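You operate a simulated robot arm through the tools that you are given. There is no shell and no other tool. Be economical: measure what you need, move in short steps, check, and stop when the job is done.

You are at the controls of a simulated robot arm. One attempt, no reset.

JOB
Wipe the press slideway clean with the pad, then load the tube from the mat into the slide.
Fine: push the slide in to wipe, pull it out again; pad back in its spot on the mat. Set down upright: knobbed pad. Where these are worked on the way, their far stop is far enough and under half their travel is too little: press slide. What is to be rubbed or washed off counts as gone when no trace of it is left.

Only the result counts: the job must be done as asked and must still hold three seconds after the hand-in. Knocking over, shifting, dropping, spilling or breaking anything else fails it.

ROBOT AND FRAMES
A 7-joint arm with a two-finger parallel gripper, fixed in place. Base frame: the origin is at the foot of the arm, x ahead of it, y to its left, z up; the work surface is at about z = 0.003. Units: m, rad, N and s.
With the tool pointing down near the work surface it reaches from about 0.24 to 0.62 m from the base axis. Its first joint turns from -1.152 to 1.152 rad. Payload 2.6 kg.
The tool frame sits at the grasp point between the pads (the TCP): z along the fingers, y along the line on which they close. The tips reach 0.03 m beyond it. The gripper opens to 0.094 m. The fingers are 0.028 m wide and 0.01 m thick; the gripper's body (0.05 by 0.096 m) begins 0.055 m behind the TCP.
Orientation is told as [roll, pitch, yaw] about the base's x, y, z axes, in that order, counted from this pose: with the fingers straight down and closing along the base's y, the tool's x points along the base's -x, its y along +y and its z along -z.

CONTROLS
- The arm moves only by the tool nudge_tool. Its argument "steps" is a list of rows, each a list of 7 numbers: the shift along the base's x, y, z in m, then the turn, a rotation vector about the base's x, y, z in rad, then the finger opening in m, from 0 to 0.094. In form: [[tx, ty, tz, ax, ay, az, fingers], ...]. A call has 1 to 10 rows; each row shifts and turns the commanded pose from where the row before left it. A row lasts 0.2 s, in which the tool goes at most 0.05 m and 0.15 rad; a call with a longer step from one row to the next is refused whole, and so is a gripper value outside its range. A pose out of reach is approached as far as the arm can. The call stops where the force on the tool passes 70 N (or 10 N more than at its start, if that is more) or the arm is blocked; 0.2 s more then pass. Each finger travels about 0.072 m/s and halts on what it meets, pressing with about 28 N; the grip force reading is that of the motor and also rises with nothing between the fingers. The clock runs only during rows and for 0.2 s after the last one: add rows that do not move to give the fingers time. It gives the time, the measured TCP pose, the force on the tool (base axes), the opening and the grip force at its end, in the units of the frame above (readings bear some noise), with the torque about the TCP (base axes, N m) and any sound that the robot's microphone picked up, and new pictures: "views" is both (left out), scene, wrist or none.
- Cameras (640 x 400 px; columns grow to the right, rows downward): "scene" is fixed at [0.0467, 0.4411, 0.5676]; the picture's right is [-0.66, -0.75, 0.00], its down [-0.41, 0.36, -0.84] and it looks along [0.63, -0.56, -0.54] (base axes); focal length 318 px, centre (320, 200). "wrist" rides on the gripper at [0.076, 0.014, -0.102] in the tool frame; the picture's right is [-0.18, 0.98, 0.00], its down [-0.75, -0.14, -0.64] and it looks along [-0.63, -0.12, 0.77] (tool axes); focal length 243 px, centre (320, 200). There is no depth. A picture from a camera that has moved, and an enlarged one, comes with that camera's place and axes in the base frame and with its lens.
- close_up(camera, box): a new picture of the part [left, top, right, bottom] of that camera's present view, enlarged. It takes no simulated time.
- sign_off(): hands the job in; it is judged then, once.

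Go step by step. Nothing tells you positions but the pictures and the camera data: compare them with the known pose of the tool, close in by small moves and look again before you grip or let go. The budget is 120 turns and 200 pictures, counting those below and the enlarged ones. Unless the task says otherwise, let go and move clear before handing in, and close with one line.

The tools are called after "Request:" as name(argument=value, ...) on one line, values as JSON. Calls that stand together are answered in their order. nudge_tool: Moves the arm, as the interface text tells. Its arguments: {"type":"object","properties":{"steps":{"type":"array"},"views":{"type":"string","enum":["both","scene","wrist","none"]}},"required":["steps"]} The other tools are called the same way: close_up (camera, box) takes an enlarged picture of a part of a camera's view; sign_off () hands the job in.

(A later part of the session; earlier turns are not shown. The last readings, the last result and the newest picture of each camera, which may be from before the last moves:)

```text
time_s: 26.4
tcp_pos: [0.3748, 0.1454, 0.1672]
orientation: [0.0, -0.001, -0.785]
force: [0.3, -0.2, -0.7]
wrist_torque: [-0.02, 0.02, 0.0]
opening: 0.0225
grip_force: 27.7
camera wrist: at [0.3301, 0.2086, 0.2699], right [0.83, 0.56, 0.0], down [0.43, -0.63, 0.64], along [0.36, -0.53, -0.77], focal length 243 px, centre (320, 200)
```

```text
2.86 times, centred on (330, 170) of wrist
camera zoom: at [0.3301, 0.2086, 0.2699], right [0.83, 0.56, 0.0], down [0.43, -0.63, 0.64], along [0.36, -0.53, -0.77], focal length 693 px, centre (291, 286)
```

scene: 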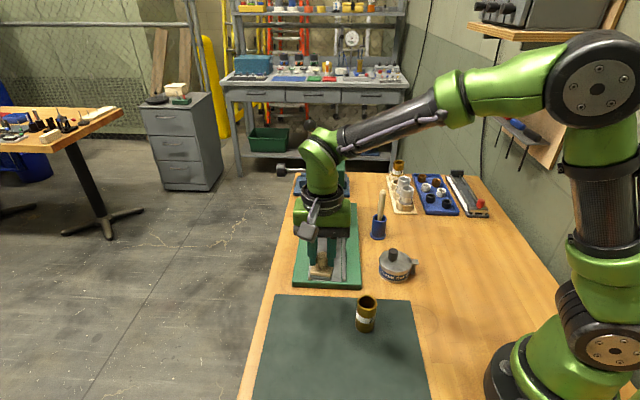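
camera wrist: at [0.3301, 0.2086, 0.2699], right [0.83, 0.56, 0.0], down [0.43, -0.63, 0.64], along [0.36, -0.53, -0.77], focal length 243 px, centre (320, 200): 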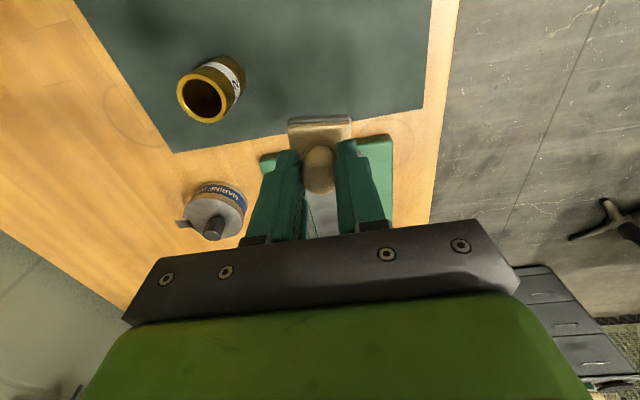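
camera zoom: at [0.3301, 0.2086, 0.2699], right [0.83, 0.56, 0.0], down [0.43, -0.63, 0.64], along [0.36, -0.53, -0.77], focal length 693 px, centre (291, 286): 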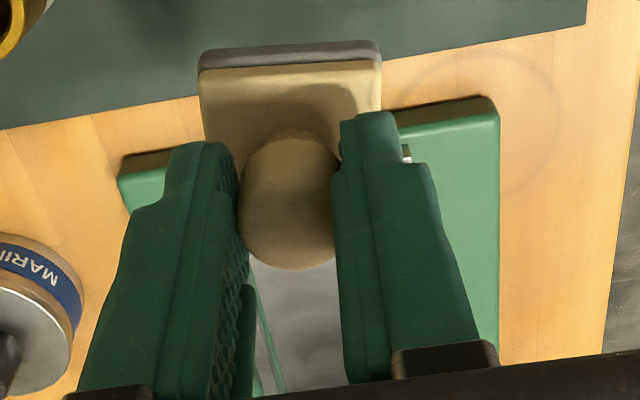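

The hand hides the way; moving aside to inspect before setting the pad down.

Request:
nudge_tool(steps=[[-0.03, -0.035, 0.02, 0, 0, 0, 0.01], [-0.03, -0.035, 0.0, 0, 0, 0, 0.01], [-0.02, -0.03, 0, 0, 0, 0, 0.01], [0, 0, 0, 0, 0, 0, 0.01]], views="scene")

Request:
close_up(camera="scene", box=[300, 210, 360, 290])

Request:
close_up(camera="wrist", box=[240, 60, 480, 230])

```text
refused: row 1 steps farther than a row can; nothing moved
```

```text
5.00 times, centred on (330, 250) of scene
camera zoom: at [0.0467, 0.4411, 0.5676], right [-0.66, -0.75, 0.0], down [-0.41, 0.36, -0.84], along [0.63, -0.56, -0.54], focal length 1591 px, centre (270, -50)
```

zoom: 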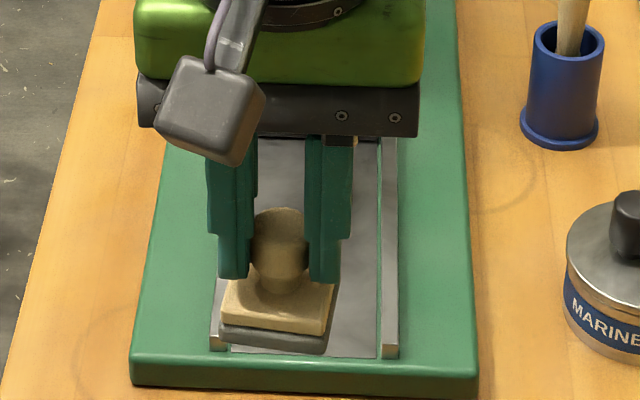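

```text
2.35 times, centred on (360, 145) of wrist
camera zoom: at [0.3301, 0.2086, 0.2699], right [0.83, 0.56, 0.0], down [0.43, -0.63, 0.64], along [0.36, -0.53, -0.77], focal length 571 px, centre (226, 329)
```

zoom: 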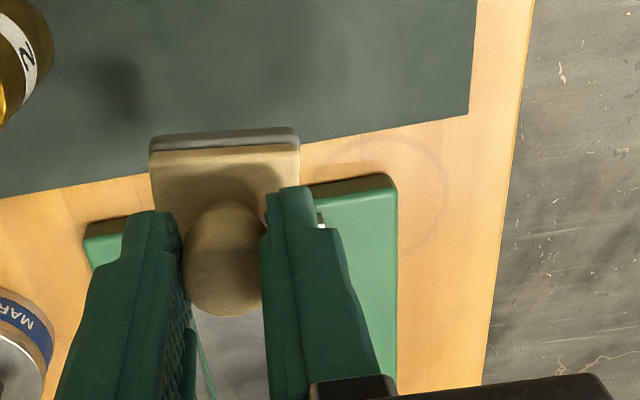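

Request:
nudge_tool(steps=[[-0.025, -0.03, 0.02, 0, 0, 0, 0.01], [-0.025, -0.035, 0.0, 0, 0, 0, 0.01], [-0.02, -0.03, 0, 0, 0, 0, 0.01], [0, 0, 0, 0, 0, 0, 0.01]], views="scene")

Request:
close_up(camera="scene", box=[300, 210, 360, 290])

Request:
close_up(camera="wrist", box=[240, 60, 480, 230])

```text
time_s: 27.4
tcp_pos: [0.3052, 0.0499, 0.1871]
orientation: [-0.001, 0.0, -0.783]
force: [-0.9, 0.5, -0.2]
wrist_torque: [-0.01, 0.04, 0.01]
opening: 0.0224
grip_force: 28.2
```

scene: 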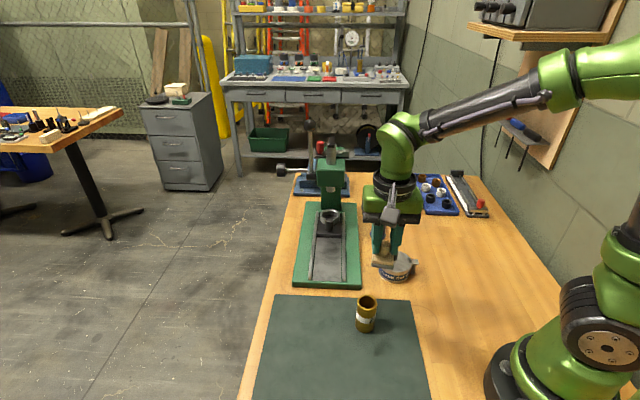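

```text
5.00 times, centred on (330, 250) of scene
camera zoom: at [0.0467, 0.441, 0.5676], right [-0.66, -0.75, 0.0], down [-0.41, 0.36, -0.84], along [0.63, -0.56, -0.54], focal length 1591 px, centre (270, -50)
```

zoom: 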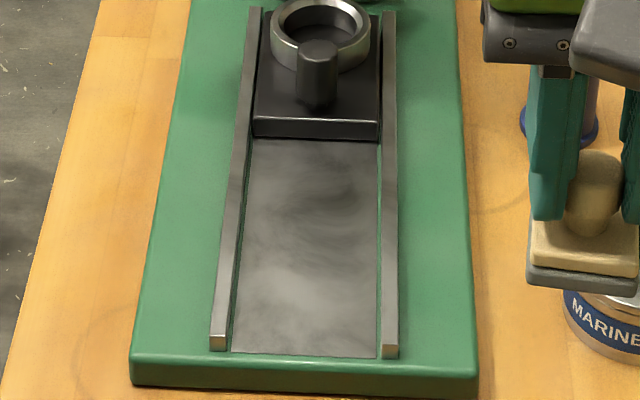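

```text
2.35 times, centred on (360, 145) of wrist
camera zoom: at [0.26, 0.1142, 0.2897], right [0.83, 0.56, 0.0], down [0.43, -0.63, 0.64], along [0.36, -0.53, -0.77], focal length 571 px, centre (226, 329)
```

zoom: 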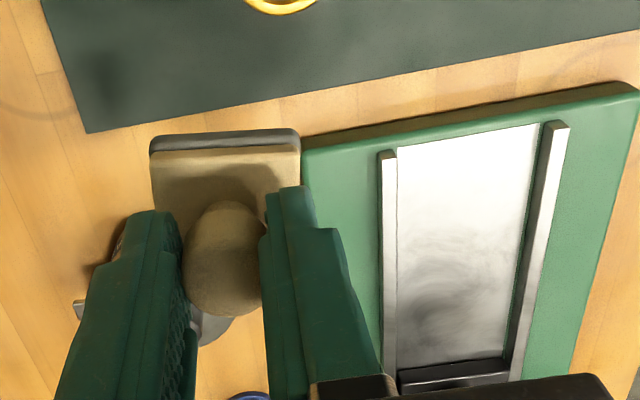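

Request:
close_up(camera="scene", box=[312, 236, 348, 284])

Request:
close_up(camera="wrist", box=[390, 110, 480, 220])

```text
8.33 times, centred on (330, 260) of scene
camera zoom: at [0.0467, 0.441, 0.5676], right [-0.66, -0.75, 0.0], down [-0.41, 0.36, -0.84], along [0.63, -0.56, -0.54], focal length 2652 px, centre (237, -300)
```

zoom: 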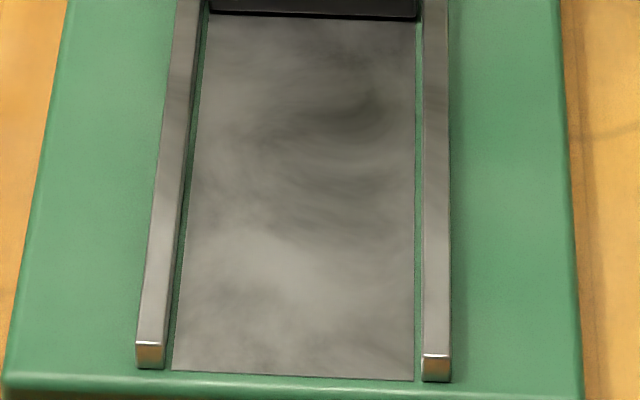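

```text
3.64 times, centred on (435, 165) of wrist
camera zoom: at [0.26, 0.1142, 0.2897], right [0.83, 0.56, 0.0], down [0.43, -0.63, 0.64], along [0.36, -0.53, -0.77], focal length 882 px, centre (-98, 327)
```

zoom: 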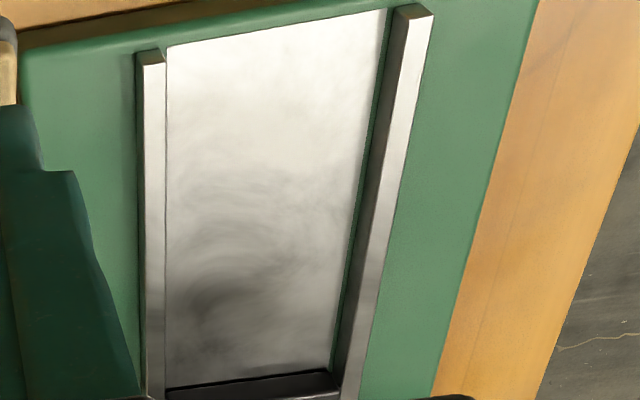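

A dark swirl remains near the slide, right side—perhaps just metal texture, but I only grazed it. I'll rub that area again to be sure.

Request:
nudge_tool(steps=[[0.0425, -0.0078, 0, 0, 0, 0, 0.01], [0.0425, -0.0078, 0, 0, 0, 0, 0.01], [0.0425, -0.0078, 0, 0, 0, 0, 0.01], [0.0425, -0.0078, 0, 0, 0, 0, 0.01], [0, 0, -0.03, 0, 0, 0, 0.01], [0, 0, -0.03, 0, 0, 0, 0.01], [0, 0, -0.025, 0, 0, 0, 0.01], [0, 0, -0.015, 0, 0, 0, 0.01], [0, 0, -0.006, 0, 0, 0, 0.01], [0, 0, 0, 0, 0, 0, 0.01]], views="scene")

Request:
close_up(camera="scene", box=[300, 200, 360, 290])

```text
time_s: 29.6
tcp_pos: [0.4763, 0.0182, 0.0807]
orientation: [0.001, 0.0, -0.787]
force: [-0.2, 0.7, -0.2]
wrist_torque: [0.02, 0.02, -0.01]
opening: 0.0223
grip_force: 28.3
```

scene: 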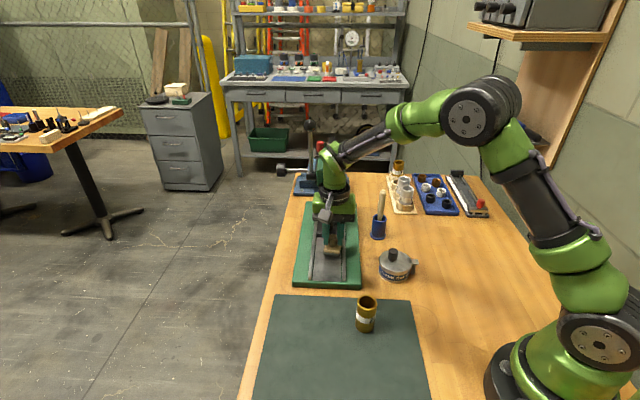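

```text
4.44 times, centred on (330, 245) of scene
camera zoom: at [0.0467, 0.4411, 0.5676], right [-0.66, -0.75, 0.0], down [-0.41, 0.36, -0.84], along [0.63, -0.56, -0.54], focal length 1415 px, centre (276, 0)
```

zoom: 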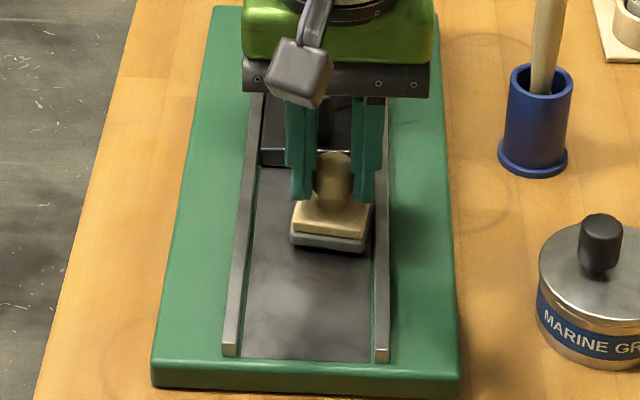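

Request:
nudge_tool(steps=[[0, 0, -0.003, 0, 0, 0, 0.01], [0, 0, -0.003, 0, 0, 0, 0.01], [0, 0, 0, 0, 0, 0, 0.01]], views="none")

```text
time_s: 30.4
tcp_pos: [0.4765, 0.0192, 0.0766]
orientation: [0.002, -0.001, -0.788]
force: [-11.1, -0.5, 21.8]
wrist_torque: [-0.08, 0.37, -0.03]
opening: 0.0225
grip_force: 28.2
```

Request:
nudge_tool(steps=[[0.0105, -0.0105, 0, 0, 0, 0, 0.01], [0.0075, -0.0075, 0, 0, 0, 0, 0.01], [-0.0106, 0.0106, 0, 0, 0, 0, 0.01], [-0.0106, 0.0106, 0, 0, 0, 0, 0.01], [-0.0106, 0.0106, 0, 0, 0, 0, 0.01], [-0.0106, 0.0106, 0, 0, 0, 0, 0.01], [0.0106, -0.0106, 0, 0, 0, 0, 0.01], [0.0106, -0.0106, 0, 0, 0, 0, 0.01], [0.0106, -0.0106, 0, 0, 0, 0, 0.01], [0.0106, -0.0106, 0, 0, 0, 0, 0.01]], views="none")

Request:
nudge_tool(steps=[[0.006, 0.006, -0.0005, 0, 0, 0, 0.01], [0.005, 0.005, 0, 0, 0, 0, 0.01], [-0.0106, 0.0106, 0, 0, 0, 0, 0.01], [-0.0106, 0.0106, 0, 0, 0, 0, 0.01], [-0.0106, 0.0106, 0, 0, 0, 0, 0.01], [-0.0106, 0.0106, 0, 0, 0, 0, 0.01], [-0.0106, 0.0106, 0, 0, 0, 0, 0.01], [0, 0, 0, 0, 0, 0, 0.01]], views="none")

Request:
nudge_tool(steps=[[0, 0, 0.02, 0, 0, 0, 0.01], [0, 0, 0.035, 0, 0, 0, 0.01], [-0.02, -0.01, 0.035, 0, 0, 0, 0.01], [-0.04, -0.01, 0.02, 0, 0, 0, 0.01], [-0.045, -0.01, 0, 0, 0, 0, 0.01], [-0.03, -0.01, 0, 0, 0, 0, 0.01], [0, 0, 0, 0, 0, 0, 0.01]], views="scene")

Request:
close_up(camera="scene", box=[312, 226, 348, 284])

Request:
close_up(camera="wrist", box=[360, 80, 500, 230])

```text
time_s: 32.6
tcp_pos: [0.4945, 0.0009, 0.0756]
orientation: [0.001, 0.0, -0.786]
force: [-8.1, 12.9, 21.7]
wrist_torque: [0.37, 0.27, 0.01]
opening: 0.0222
grip_force: 27.6
```

```text
time_s: 34.4
tcp_pos: [0.4513, 0.0655, 0.0739]
orientation: [-0.002, 0.0, -0.785]
force: [3.0, -2.5, 3.2]
wrist_torque: [-0.15, -0.23, -0.04]
opening: 0.0218
grip_force: 27.7
```

```text
time_s: 36.0
tcp_pos: [0.317, 0.024, 0.1834]
orientation: [0.0, -0.001, -0.786]
force: [0.2, 0.6, -1.0]
wrist_torque: [0.0, 0.01, -0.03]
opening: 0.0221
grip_force: 28.3
```

scene: 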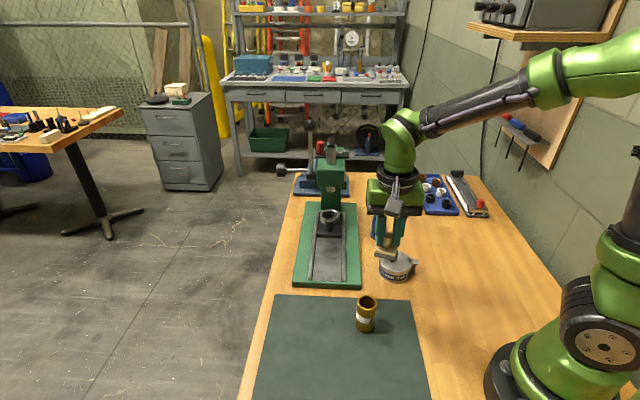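

```text
6.90 times, centred on (330, 255) of scene
camera zoom: at [0.0467, 0.4411, 0.5676], right [-0.66, -0.75, 0.0], down [-0.41, 0.36, -0.84], along [0.63, -0.56, -0.54], focal length 2195 px, centre (251, -179)
```

zoom: 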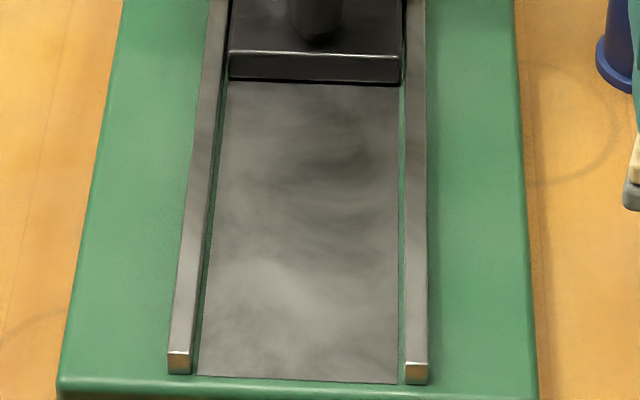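

```text
2.67 times, centred on (430, 155) of wrist
camera zoom: at [0.2732, 0.0879, 0.2867], right [0.83, 0.56, 0.0], down [0.43, -0.63, 0.64], along [0.36, -0.53, -0.77], focal length 647 px, centre (27, 320)
```

zoom: 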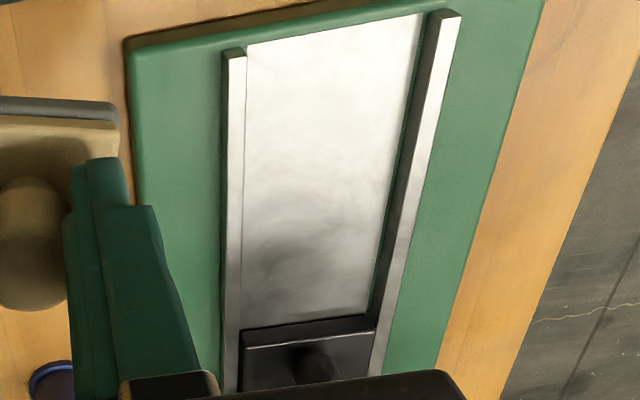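

No change from rubbing: the swirl is metal texture; the stain is gone. Returning the pad to its spot (0.364,0.1665).

Request:
nudge_tool(steps=[[0.01175, 0.0356, 0, 0, 0, 0, 0.01], [0.01175, 0.0356, 0, 0, 0, 0, 0.01], [0.01175, 0.0356, 0, 0, 0, 0, 0.01], [0.01175, 0.0356, 0, 0, 0, 0, 0.01], [0, 0, -0.035, 0, 0, 0, 0.01], [0, 0, -0.035, 0, 0, 0, 0.01], [0, 0, -0.03, 0, 0, 0, 0.01], [0, 0, 0, 0, 0, 0, 0.01]])

Request:
close_up(camera="scene", box=[280, 250, 380, 350])

```text
time_s: 37.8
tcp_pos: [0.3642, 0.1669, 0.0849]
orientation: [0.001, 0.001, -0.787]
force: [0.2, 0.5, -0.3]
wrist_torque: [-0.01, 0.0, 0.03]
opening: 0.022
grip_force: 27.7
camera wrist: at [0.3189, 0.2308, 0.1866], right [0.83, 0.56, 0.0], down [0.43, -0.63, 0.64], along [0.36, -0.53, -0.77], focal length 243 px, centre (320, 200)
```

scene: 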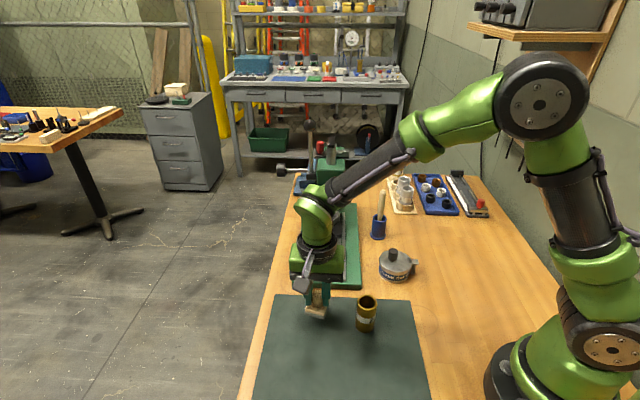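
wrist: 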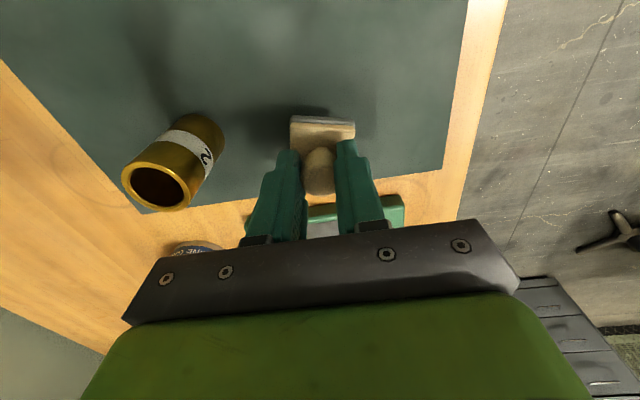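

```text
4.00 times, centred on (330, 300) of scene
camera zoom: at [0.0467, 0.4411, 0.5676], right [-0.66, -0.75, 0.0], down [-0.41, 0.36, -0.84], along [0.63, -0.56, -0.54], focal length 1273 px, centre (280, -200)
```

zoom: 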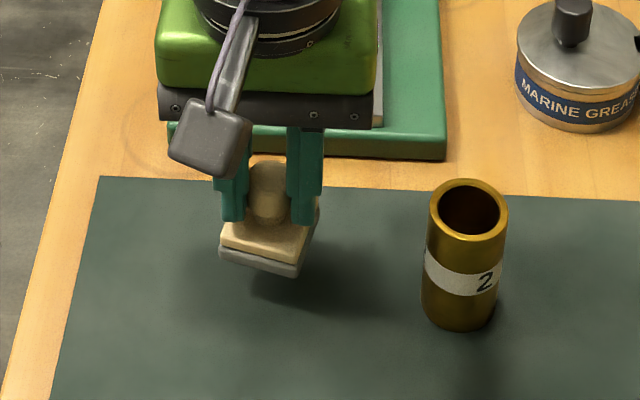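

The pad has turned in the grip. I'll look closer to correct it before setting down.

Request:
close_up(camera="wrist", box=[270, 95, 370, 205])

Request:
close_up(camera="scene", box=[300, 280, 340, 330])

```text
3.64 times, centred on (320, 150) of wrist
camera zoom: at [0.3189, 0.2308, 0.1866], right [0.83, 0.56, 0.0], down [0.43, -0.63, 0.64], along [0.36, -0.53, -0.77], focal length 882 px, centre (320, 382)
```

zoom: 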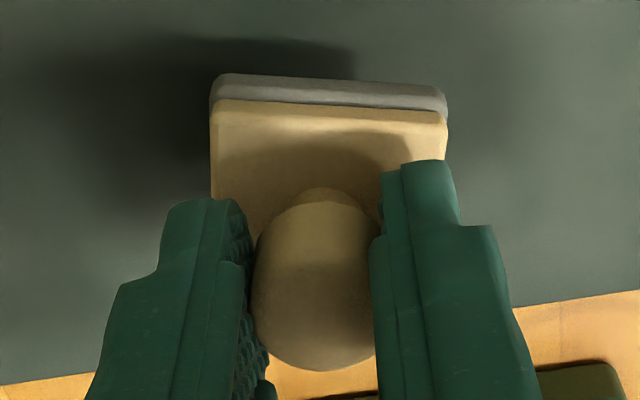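

```text
8.00 times, centred on (320, 305) of scene
camera zoom: at [0.0467, 0.4411, 0.5676], right [-0.66, -0.75, 0.0], down [-0.41, 0.36, -0.84], along [0.63, -0.56, -0.54], focal length 2546 px, centre (320, -640)
```

zoom: 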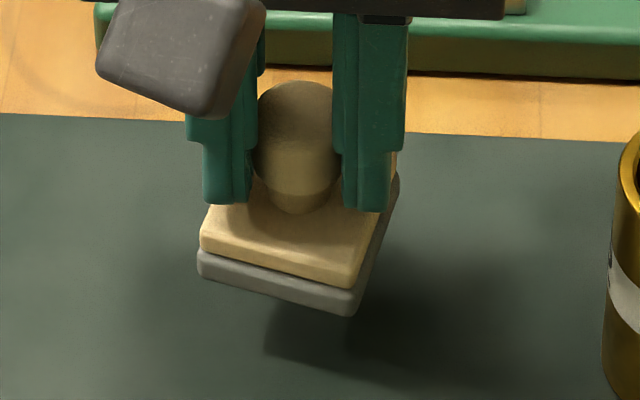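

Pad yawed about −12°; I turn the hand back by +0.2 rad and lower gently.

Request:
nudge_tool(steps=[[0, 0, 0, 0, 0, 0.1, 0.01], [0, 0, 0, 0, 0, 0.1, 0.01], [0, 0, -0.01, 0, 0, 0, 0.01], [0, 0, -0.006, 0, 0, 0, 0.01], [0, 0, 0, 0, 0, 0, 0.01]], views="wrist")

Request:
close_up(camera="scene", box=[280, 250, 380, 350])

```text
time_s: 39.0
tcp_pos: [0.3644, 0.1673, 0.0679]
orientation: [0.0, -0.001, -0.587]
force: [-0.2, -0.6, -0.9]
wrist_torque: [0.01, 0.01, 0.01]
opening: 0.0221
grip_force: 28.1
camera wrist: at [0.3075, 0.2212, 0.171], right [0.7, 0.72, 0.0], down [0.55, -0.53, 0.64], along [0.46, -0.45, -0.77], focal length 243 px, centre (320, 200)
```

wrist: 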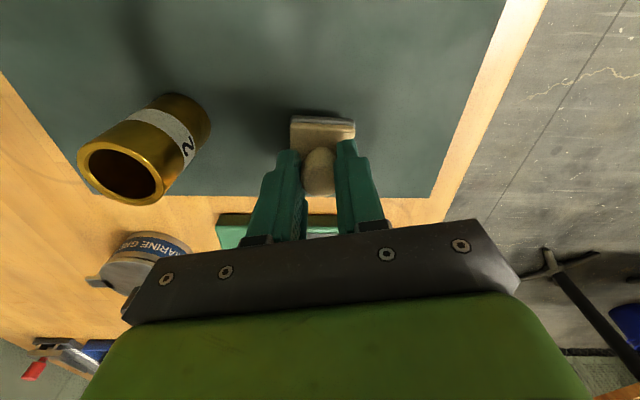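

```text
4.00 times, centred on (330, 300) of scene
camera zoom: at [0.0467, 0.4411, 0.5676], right [-0.66, -0.75, 0.0], down [-0.41, 0.36, -0.84], along [0.63, -0.56, -0.54], focal length 1273 px, centre (280, -200)
```

zoom: 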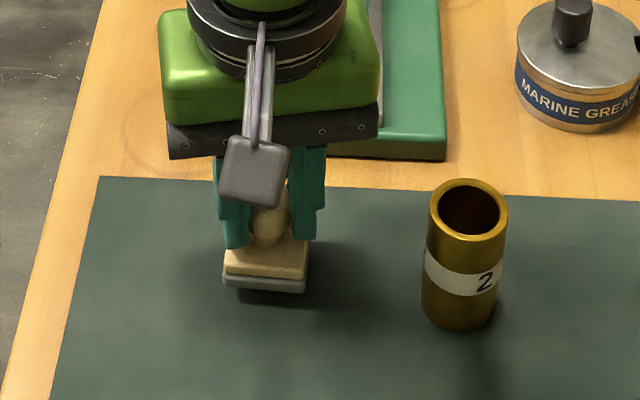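

Request:
nudge_tool(steps=[[0, 0, -0.002, 0, 0, 0, 0.01], [0, 0, -0.002, 0, 0, 0, 0.01], [0, 0, 0, 0, 0, 0, 0.01]], views="none")

Request:
close_up(camera="scene", box=[280, 250, 380, 350])

```text
time_s: 39.8
tcp_pos: [0.3624, 0.1668, 0.0637]
orientation: [0.001, 0.001, -0.585]
force: [0.7, 0.6, 0.3]
wrist_torque: [-0.03, 0.01, 0.01]
opening: 0.0222
grip_force: 28.2
```

```text
4.00 times, centred on (330, 300) of scene
camera zoom: at [0.0467, 0.4411, 0.5676], right [-0.66, -0.75, 0.0], down [-0.41, 0.36, -0.84], along [0.63, -0.56, -0.54], focal length 1273 px, centre (280, -200)
```

zoom: 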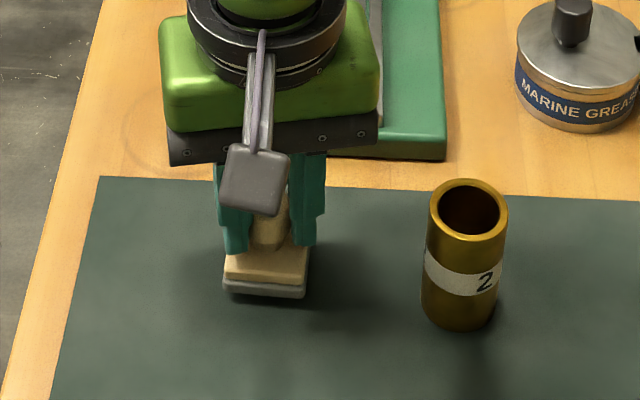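

Request:
nudge_tool(steps=[[0, 0, -0.0015, 0, 0, 0, 0.01], [0, 0, -0.0015, 0, 0, 0, 0.01], [0, 0, 0, 0, 0, 0, 0.01]], views="none")

Request:
close_up(camera="scene", box=[280, 250, 380, 350])

```text
time_s: 40.6
tcp_pos: [0.3633, 0.1685, 0.0614]
orientation: [0.002, -0.001, -0.586]
force: [0.9, 0.8, 0.1]
wrist_torque: [-0.04, 0.01, 0.0]
opening: 0.0223
grip_force: 28.3
```

```text
4.00 times, centred on (330, 300) of scene
camera zoom: at [0.0467, 0.4411, 0.5676], right [-0.66, -0.75, 0.0], down [-0.41, 0.36, -0.84], along [0.63, -0.56, -0.54], focal length 1273 px, centre (280, -200)
```

zoom: 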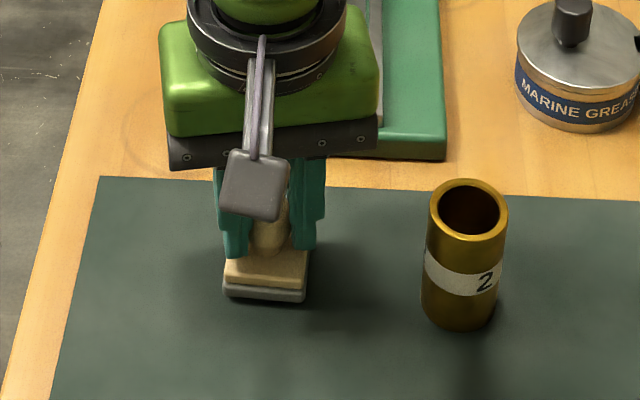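

Corners nearly match the originals; lowering a little further to contact.

Request:
nudge_tool(steps=[[0, 0, -0.001, 0, 0, 0, 0.01], [0, 0, -0.001, 0, 0, 0, 0.01], [0, 0, 0, 0, 0, 0, 0.01]], views="none")

```text
time_s: 41.4
tcp_pos: [0.3647, 0.1681, 0.059]
orientation: [0.001, 0.001, -0.586]
force: [0.6, 0.6, -0.4]
wrist_torque: [-0.01, 0.03, 0.0]
opening: 0.0222
grip_force: 27.9
```

Request:
nudge_tool(steps=[[0, 0, -0.001, 0, 0, 0, 0.01], [0, 0, -0.001, 0, 0, 0, 0.01], [0, 0, 0, 0, 0, 0, 0.01]], views="none")

Request:
close_up(camera="scene", box=[300, 280, 340, 330])

```text
time_s: 42.2
tcp_pos: [0.3635, 0.1681, 0.0572]
orientation: [0.0, 0.001, -0.588]
force: [0.2, -0.2, -0.2]
wrist_torque: [-0.01, -0.02, 0.0]
opening: 0.022
grip_force: 27.7
```

```text
8.00 times, centred on (320, 305) of scene
camera zoom: at [0.0467, 0.4411, 0.5676], right [-0.66, -0.75, 0.0], down [-0.41, 0.36, -0.84], along [0.63, -0.56, -0.54], focal length 2546 px, centre (320, -640)
```

zoom: 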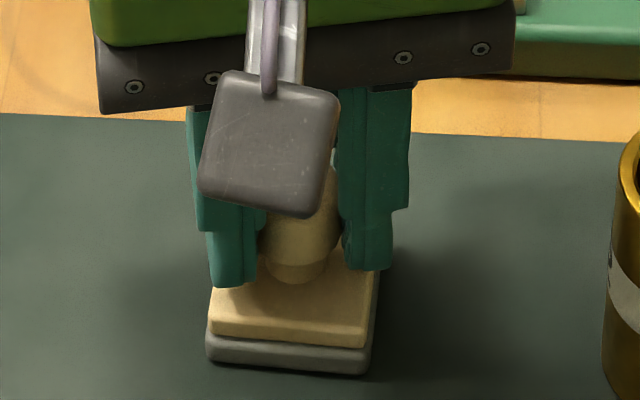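

Request:
nudge_tool(steps=[[0, 0, -0.001, 0, 0, 0, 0.01], [0, 0, -0.001, 0, 0, 0, 0.01], [0, 0, 0, 0, 0, 0, 0.01]], views="none")

```text
time_s: 43.0
tcp_pos: [0.3645, 0.1679, 0.0569]
orientation: [0.002, -0.003, -0.586]
force: [-9.8, -4.2, 31.5]
wrist_torque: [-0.26, 0.26, -0.02]
opening: 0.0218
grip_force: 27.8
```

Seated. Easing pressure, releasing and lifting clear.

Request:
nudge_tool(steps=[[0, 0, 0.002, 0, 0, 0, 0.01], [0, 0, 0, 0, 0, 0, 0.03], [0, 0, 0, 0, 0, 0, 0.05], [0, 0, 0, 0, 0, 0, 0.055], [0, 0, 0.03, 0, 0, 0, 0.055], [0, 0, 0.04, 0, 0, 0, 0.055], [-0.02, -0.03, 0.02, 0, 0, -0.1, 0.055], [-0.02, -0.03, 0.0, 0, 0, -0.1, 0.06]])

Request:
close_up(camera="scene", box=[270, 280, 430, 380])

```text
time_s: 44.8
tcp_pos: [0.3221, 0.1075, 0.1478]
orientation: [-0.001, 0.0, -0.786]
force: [0.0, 0.5, -0.2]
wrist_torque: [-0.01, 0.0, -0.01]
opening: 0.06
grip_force: 0.1
camera wrist: at [0.2788, 0.1715, 0.2501], right [0.83, 0.56, 0.0], down [0.43, -0.63, 0.64], along [0.36, -0.53, -0.77], focal length 243 px, centre (320, 200)
```

scene: 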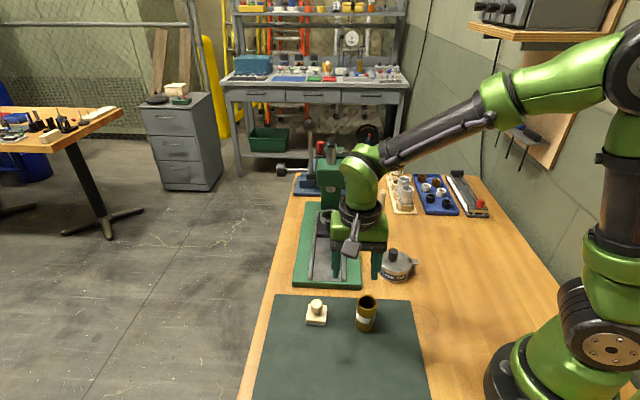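
wrist: 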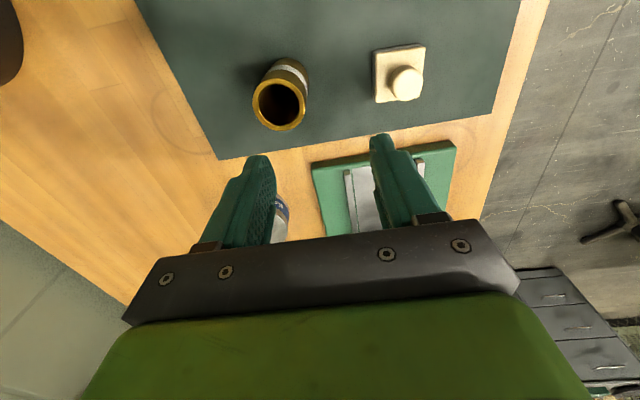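

```text
4.00 times, centred on (350, 330) of scene
camera zoom: at [0.0467, 0.4411, 0.5676], right [-0.66, -0.75, 0.0], down [-0.41, 0.36, -0.84], along [0.63, -0.56, -0.54], focal length 1273 px, centre (200, -320)
```

zoom: 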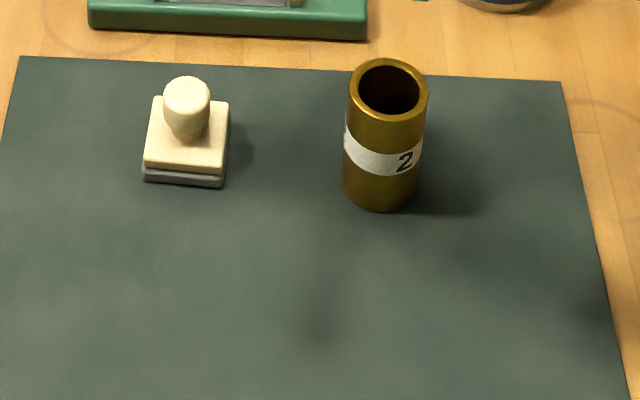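

Pad is back in place. Now return to the knob along the same tilted approach and pull the slide out.

Request:
nudge_tool(steps=[[0.032, -0.013, 0.0065, -0.0707, -0.0707, 0, 0.055], [0.032, -0.013, 0.0065, -0.0707, -0.0707, 0, 0.055], [0.032, -0.013, 0.0065, -0.0707, -0.0707, 0, 0.055], [0.0315, -0.0128, 0.0065, -0.0707, -0.0707, 0, 0.055], [0.025, -0.025, -0.025, 0, 0, 0, 0.055], [0.025, -0.025, -0.025, 0, 0, 0, 0.055], [0, 0, 0, 0, 0, 0, 0.055]])

```text
time_s: 46.4
tcp_pos: [0.501, 0.0059, 0.1251]
orientation: [0.0, -0.398, -0.786]
force: [-0.3, 0.6, -0.3]
wrist_torque: [0.0, 0.01, 0.02]
opening: 0.055
grip_force: 0.0
camera wrist: at [0.4318, 0.0935, 0.1897], right [0.82, 0.57, 0.07], down [0.21, -0.41, 0.88], along [0.54, -0.71, -0.46], focal length 243 px, centre (320, 200)
```

scene: 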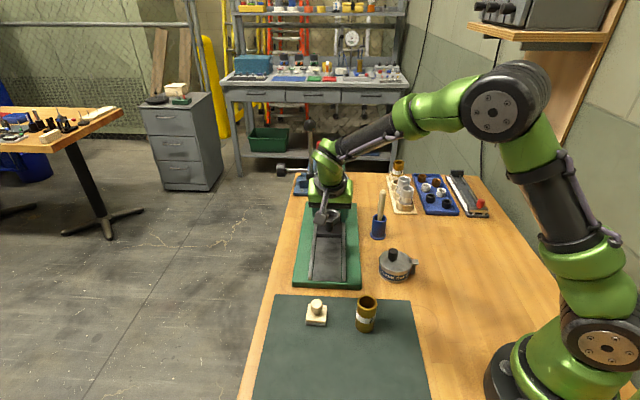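
wrist: 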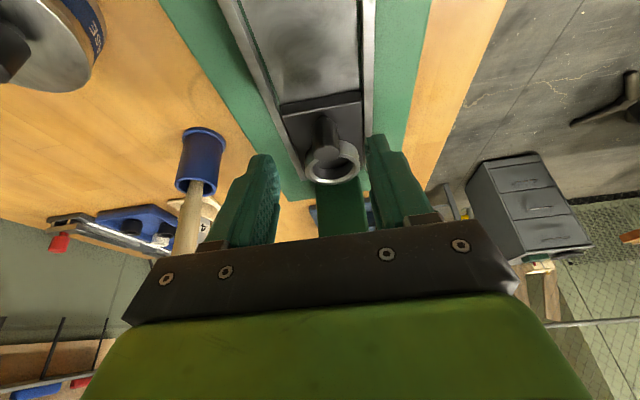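

Request:
nudge_tool(steps=[[0.018, -0.0165, -0.02, 0, 0, 0, 0.055], [0.003, -0.003, -0.011, 0, 0, 0, 0.055], [0.003, -0.003, -0.0105, 0, 0, 0, 0.05], [0, 0, 0, 0, 0, 0, 0.03], [0, 0, 0, 0, 0, 0, 0.015], [0, 0, 0, 0, 0, 0, 0.01]], views="wrist")

```text
time_s: 47.8
tcp_pos: [0.5248, -0.0165, 0.0818]
orientation: [0.002, -0.399, -0.786]
force: [4.2, 2.6, -4.4]
wrist_torque: [-0.23, -0.38, -0.04]
opening: 0.0211
grip_force: 44.9
camera wrist: at [0.4563, 0.0718, 0.1474], right [0.81, 0.58, 0.07], down [0.21, -0.41, 0.88], along [0.54, -0.71, -0.46], focal length 243 px, centre (320, 200)
```

wrist: 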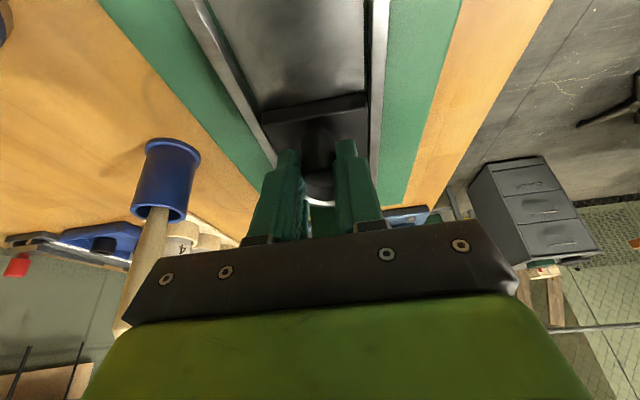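

Gripped. Pulling out.

Request:
nudge_tool(steps=[[-0.0095, 0.0097, 0, 0, 0, 0, 0.01], [-0.0095, 0.0097, 0, 0, 0, 0, 0.01], [-0.0095, 0.0097, 0, 0, 0, 0, 0.01], [-0.0095, 0.0097, 0, 0, 0, 0, 0.01], [-0.0095, 0.0097, 0, 0, 0, 0, 0.01], [-0.0095, 0.0097, 0, 0, 0, 0, 0.01], [-0.0095, 0.0097, 0, 0, 0, 0, 0.01], [-0.0095, 0.0097, 0, 0, 0, 0, 0.01], [-0.0095, 0.0097, 0, 0, 0, 0, 0.01], [0, 0, 0, 0, 0, 0, 0.01]])

```text
time_s: 50.0
tcp_pos: [0.4405, 0.0671, 0.0826]
orientation: [0.0, -0.402, -0.788]
force: [3.5, -10.7, 1.7]
wrist_torque: [0.43, 0.49, -0.07]
opening: 0.0213
grip_force: 44.8
camera wrist: at [0.3719, 0.1569, 0.1472], right [0.82, 0.57, 0.07], down [0.21, -0.41, 0.89], along [0.54, -0.71, -0.46], focal length 243 px, centre (320, 200)
```

scene: 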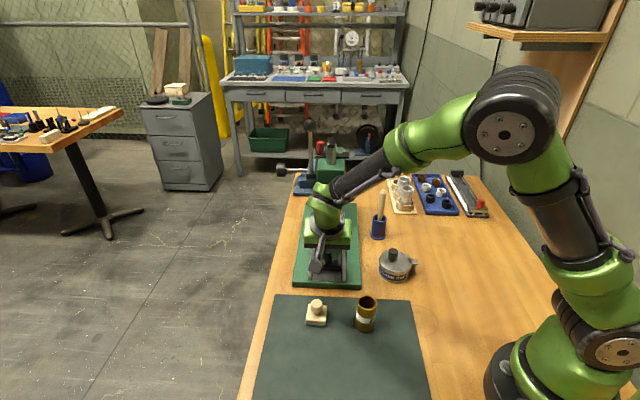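
wrist: 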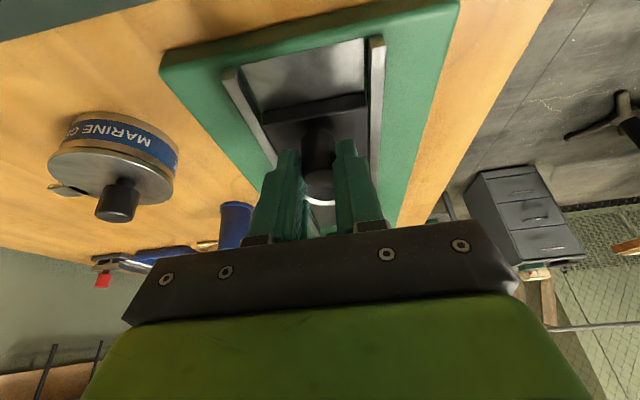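

Request:
nudge_tool(steps=[[-0.004, 0.005, 0, 0, 0, 0, 0.01], [-0.004, 0.0045, 0, 0, 0, 0, 0.01], [0, 0, 0, 0, 0, 0, 0.01]], views="none")

```text
time_s: 50.8
tcp_pos: [0.4327, 0.0756, 0.0823]
orientation: [-0.002, -0.403, -0.788]
force: [18.0, -21.5, -11.9]
wrist_torque: [-0.27, -0.04, -0.07]
opening: 0.0211
grip_force: 44.8
```

Slide is fully out at its stop. Releasing, retreating, then moving over the tube at about (0.286,0.110).

Request:
nudge_tool(steps=[[0.001, -0.001, 0, 0, 0, 0, 0.04], [0, 0, 0, 0, 0, 0, 0.055], [-0.007, 0.007, 0.025, 0, 0, 0, 0.055], [-0.015, 0.015, 0.03, 0, 0, 0, 0.06], [-0.025, 0.005, 0.03, 0.0707, 0.0707, 0, 0.07], [-0.033, 0.003, 0.01, 0.0707, 0.0707, 0, 0.08], [-0.033, 0.003, 0, 0.0707, 0.0707, 0, 0.08], [-0.033, 0.003, 0, 0.0707, 0.0707, 0, 0.08], [0, 0, 0, 0, 0, 0, 0.08]])

Request:
close_up(camera="scene", box=[290, 200, 400, 290])

```text
time_s: 52.8
tcp_pos: [0.2864, 0.1154, 0.178]
orientation: [0.001, 0.001, -0.785]
force: [-0.2, 0.5, 0.5]
wrist_torque: [-0.01, 0.01, -0.01]
opening: 0.0799
grip_force: 0.1
camera wrist: at [0.2418, 0.1792, 0.2804], right [0.83, 0.56, 0.0], down [0.43, -0.63, 0.64], along [0.36, -0.53, -0.77], focal length 243 px, centre (320, 200)
```

scene: 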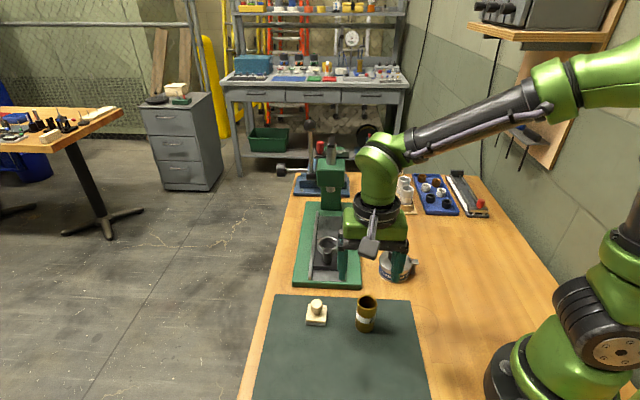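
wrist: 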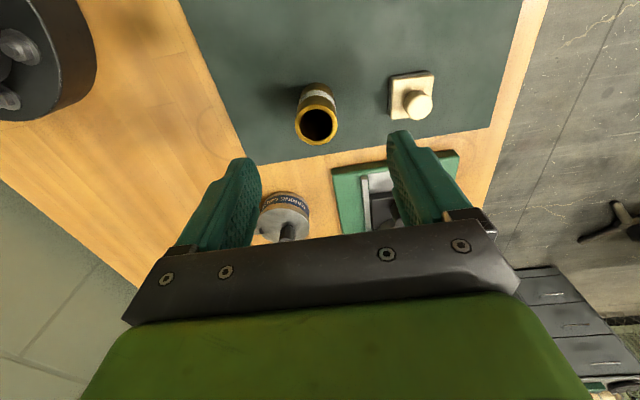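

```text
4.44 times, centred on (345, 245) of scene
camera zoom: at [0.0467, 0.4411, 0.5676], right [-0.66, -0.75, 0.0], down [-0.41, 0.36, -0.84], along [0.63, -0.56, -0.54], focal length 1415 px, centre (209, 0)
```

zoom: 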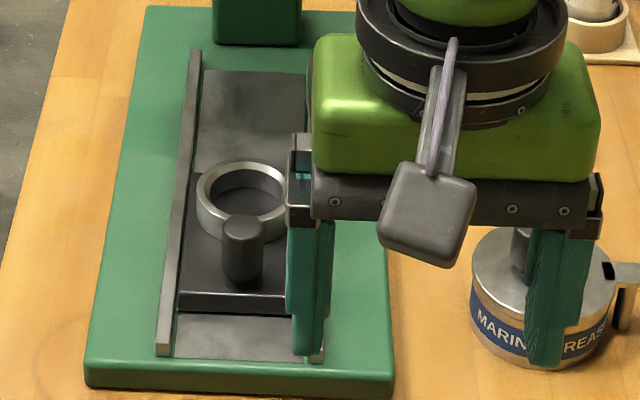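

Tube confirmed at about (0.285,0.1105). Descending around it.

Request:
nudge_tool(steps=[[-0.001, -0.003, -0.03, 0, 0, 0, 0.075], [0, -0.002, -0.03, 0, 0, 0, 0.07], [0, 0, -0.01, 0, 0, 0, 0.07], [0, 0, 0, 0, 0, 0, 0.07]])

Request:
close_up(camera="scene", box=[310, 250, 430, 350])

```text
time_s: 53.8
tcp_pos: [0.2865, 0.1078, 0.1058]
orientation: [-0.001, 0.0, -0.786]
force: [0.4, 1.3, -0.3]
wrist_torque: [0.02, 0.0, 0.04]
opening: 0.0702
grip_force: 0.1
camera wrist: at [0.2413, 0.1734, 0.2094], right [0.83, 0.56, 0.0], down [0.43, -0.63, 0.64], along [0.36, -0.53, -0.77], focal length 243 px, centre (320, 200)
```

scene: 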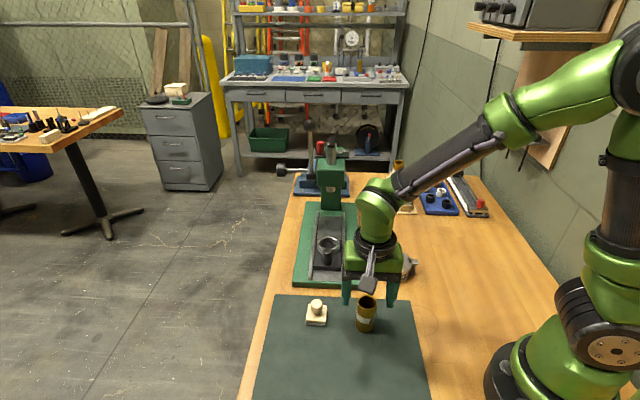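
wrist: 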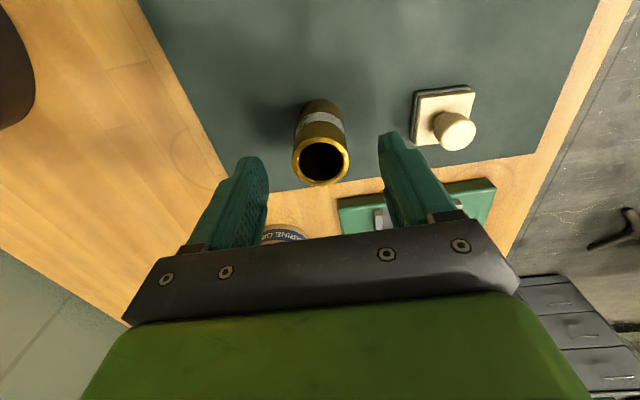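

```text
4.00 times, centred on (370, 300) of scene
camera zoom: at [0.0467, 0.4411, 0.5676], right [-0.66, -0.75, 0.0], down [-0.41, 0.36, -0.84], along [0.63, -0.56, -0.54], focal length 1273 px, centre (120, -200)
```

zoom: 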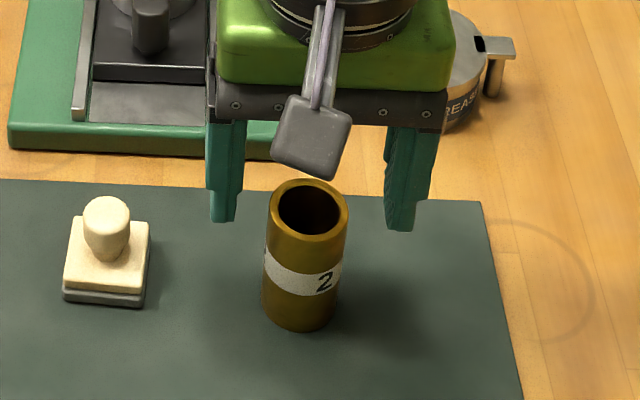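

Request:
nudge_tool(steps=[[0, 0, -0.02, 0, 0, 0, 0.07], [-0.0005, 0.001, -0.02, 0, 0, 0, 0.07], [0, 0, 0, 0, 0, 0, 0.045], [0, 0, 0, 0, 0, 0, 0.03], [0, 0, 0, 0, 0, 0, 0.03]])

Request:
close_up(camera="scene", box=[310, 250, 430, 350])

```text
time_s: 55.0
tcp_pos: [0.2852, 0.1114, 0.0665]
orientation: [-0.001, 0.001, -0.786]
force: [0.9, 0.2, 0.4]
wrist_torque: [-0.01, 0.05, 0.01]
opening: 0.0405
grip_force: 28.5
camera wrist: at [0.2404, 0.1749, 0.1694], right [0.83, 0.56, 0.0], down [0.43, -0.63, 0.64], along [0.36, -0.53, -0.77], focal length 243 px, centre (320, 200)
```

scene: 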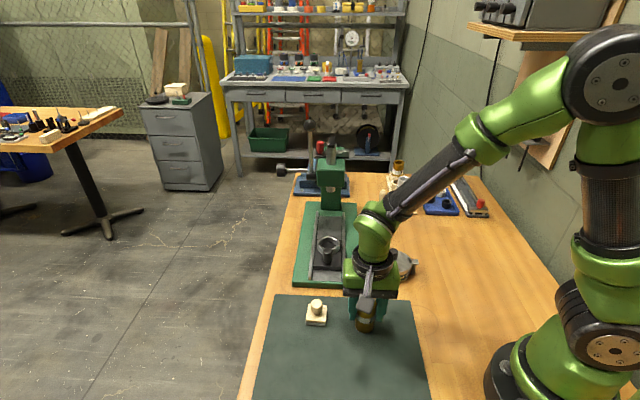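
wrist: 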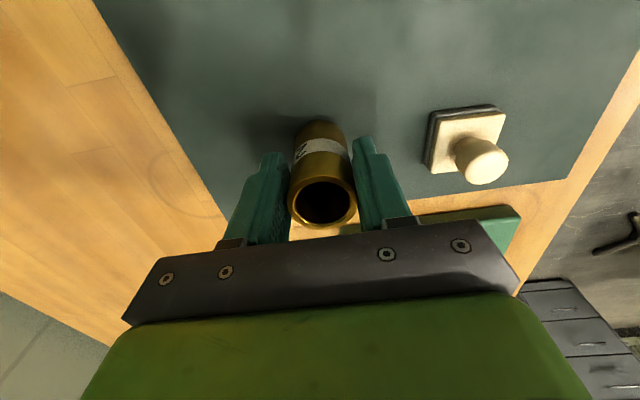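

```text
4.00 times, centred on (370, 300) of scene
camera zoom: at [0.0467, 0.4411, 0.5676], right [-0.66, -0.75, 0.0], down [-0.41, 0.36, -0.84], along [0.63, -0.56, -0.54], focal length 1273 px, centre (120, -200)
```

zoom: 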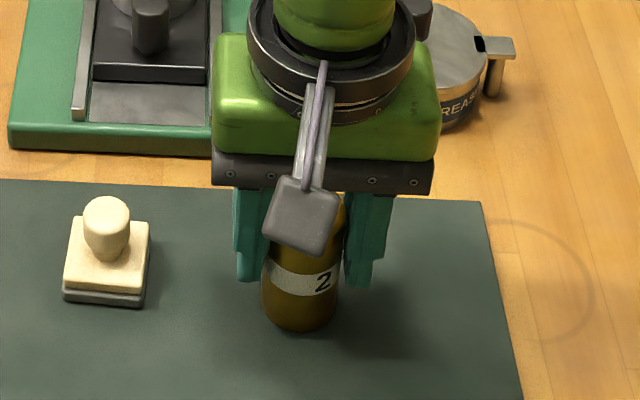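

Tube gripped (Ø≈0.0405). Lifting straight up and carrying it near the ring for a better fix.

Request:
nudge_tool(steps=[[0, 0, 0.03, 0, 0, 0, 0.03], [0, 0, 0.045, 0, 0, 0, 0.03], [0, 0, 0.045, 0, 0, 0, 0.03], [0.0385, -0.009, 0, 0, 0, 0, 0.03], [0.0385, -0.009, 0, 0, 0, 0, 0.03], [0.0385, -0.009, 0, 0, 0, 0, 0.03], [0.0385, -0.009, 0, 0, 0, 0, 0.03], [0, 0, 0, 0, 0, 0, 0.03]])

Request:
close_up(camera="wrist", box=[250, 60, 400, 240])

Request:
close_up(camera="scene", box=[280, 180, 380, 290])

```text
time_s: 56.8
tcp_pos: [0.4411, 0.075, 0.186]
orientation: [0.0, -0.001, -0.785]
force: [0.8, -0.5, -1.2]
wrist_torque: [0.0, 0.02, -0.02]
opening: 0.0401
grip_force: 28.4
camera wrist: at [0.3955, 0.139, 0.2894], right [0.83, 0.56, 0.0], down [0.43, -0.63, 0.64], along [0.36, -0.53, -0.77], focal length 243 px, centre (320, 200)
```

scene: 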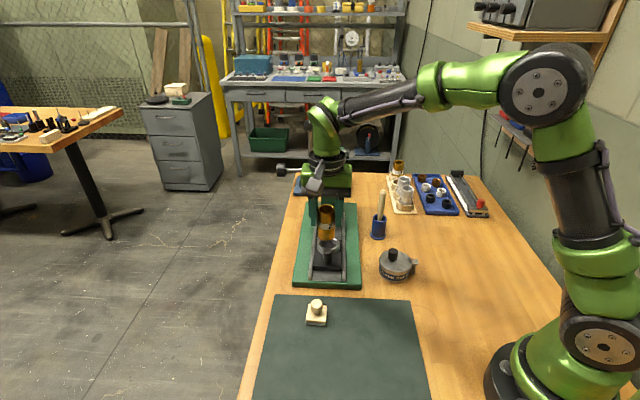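
wrist: 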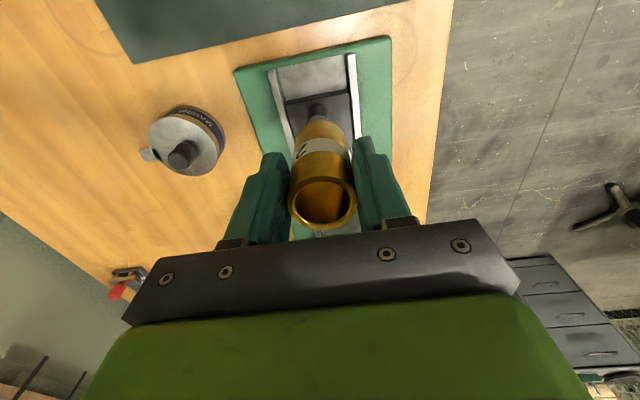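

```text
2.22 times, centred on (325, 150) of wrist
camera zoom: at [0.3955, 0.139, 0.2894], right [0.83, 0.56, 0.0], down [0.43, -0.63, 0.64], along [0.36, -0.53, -0.77], focal length 539 px, centre (309, 311)
```

zoom: 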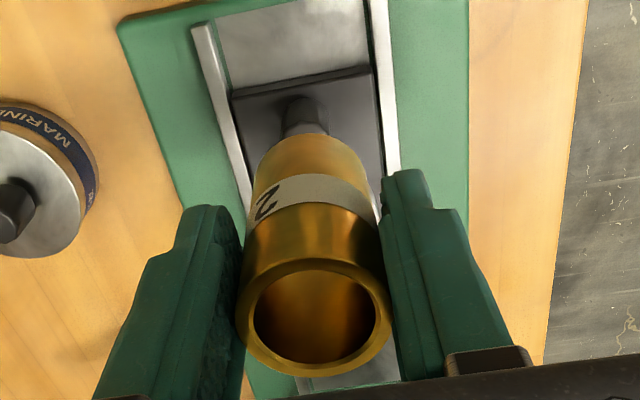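

```text
3.64 times, centred on (330, 235) of scene
camera zoom: at [0.0468, 0.4411, 0.5676], right [-0.66, -0.75, 0.0], down [-0.41, 0.36, -0.84], along [0.63, -0.56, -0.54], focal length 1157 px, centre (284, 73)
```

zoom: 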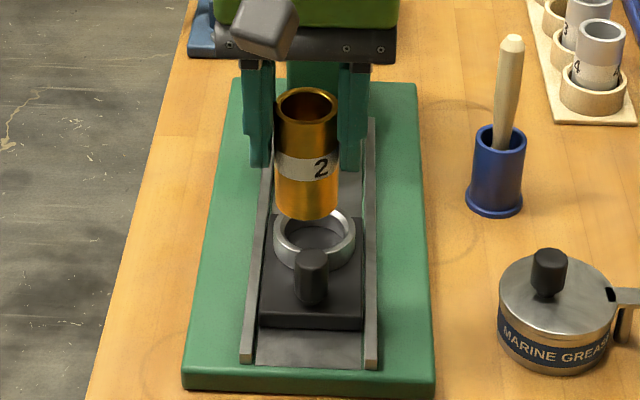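

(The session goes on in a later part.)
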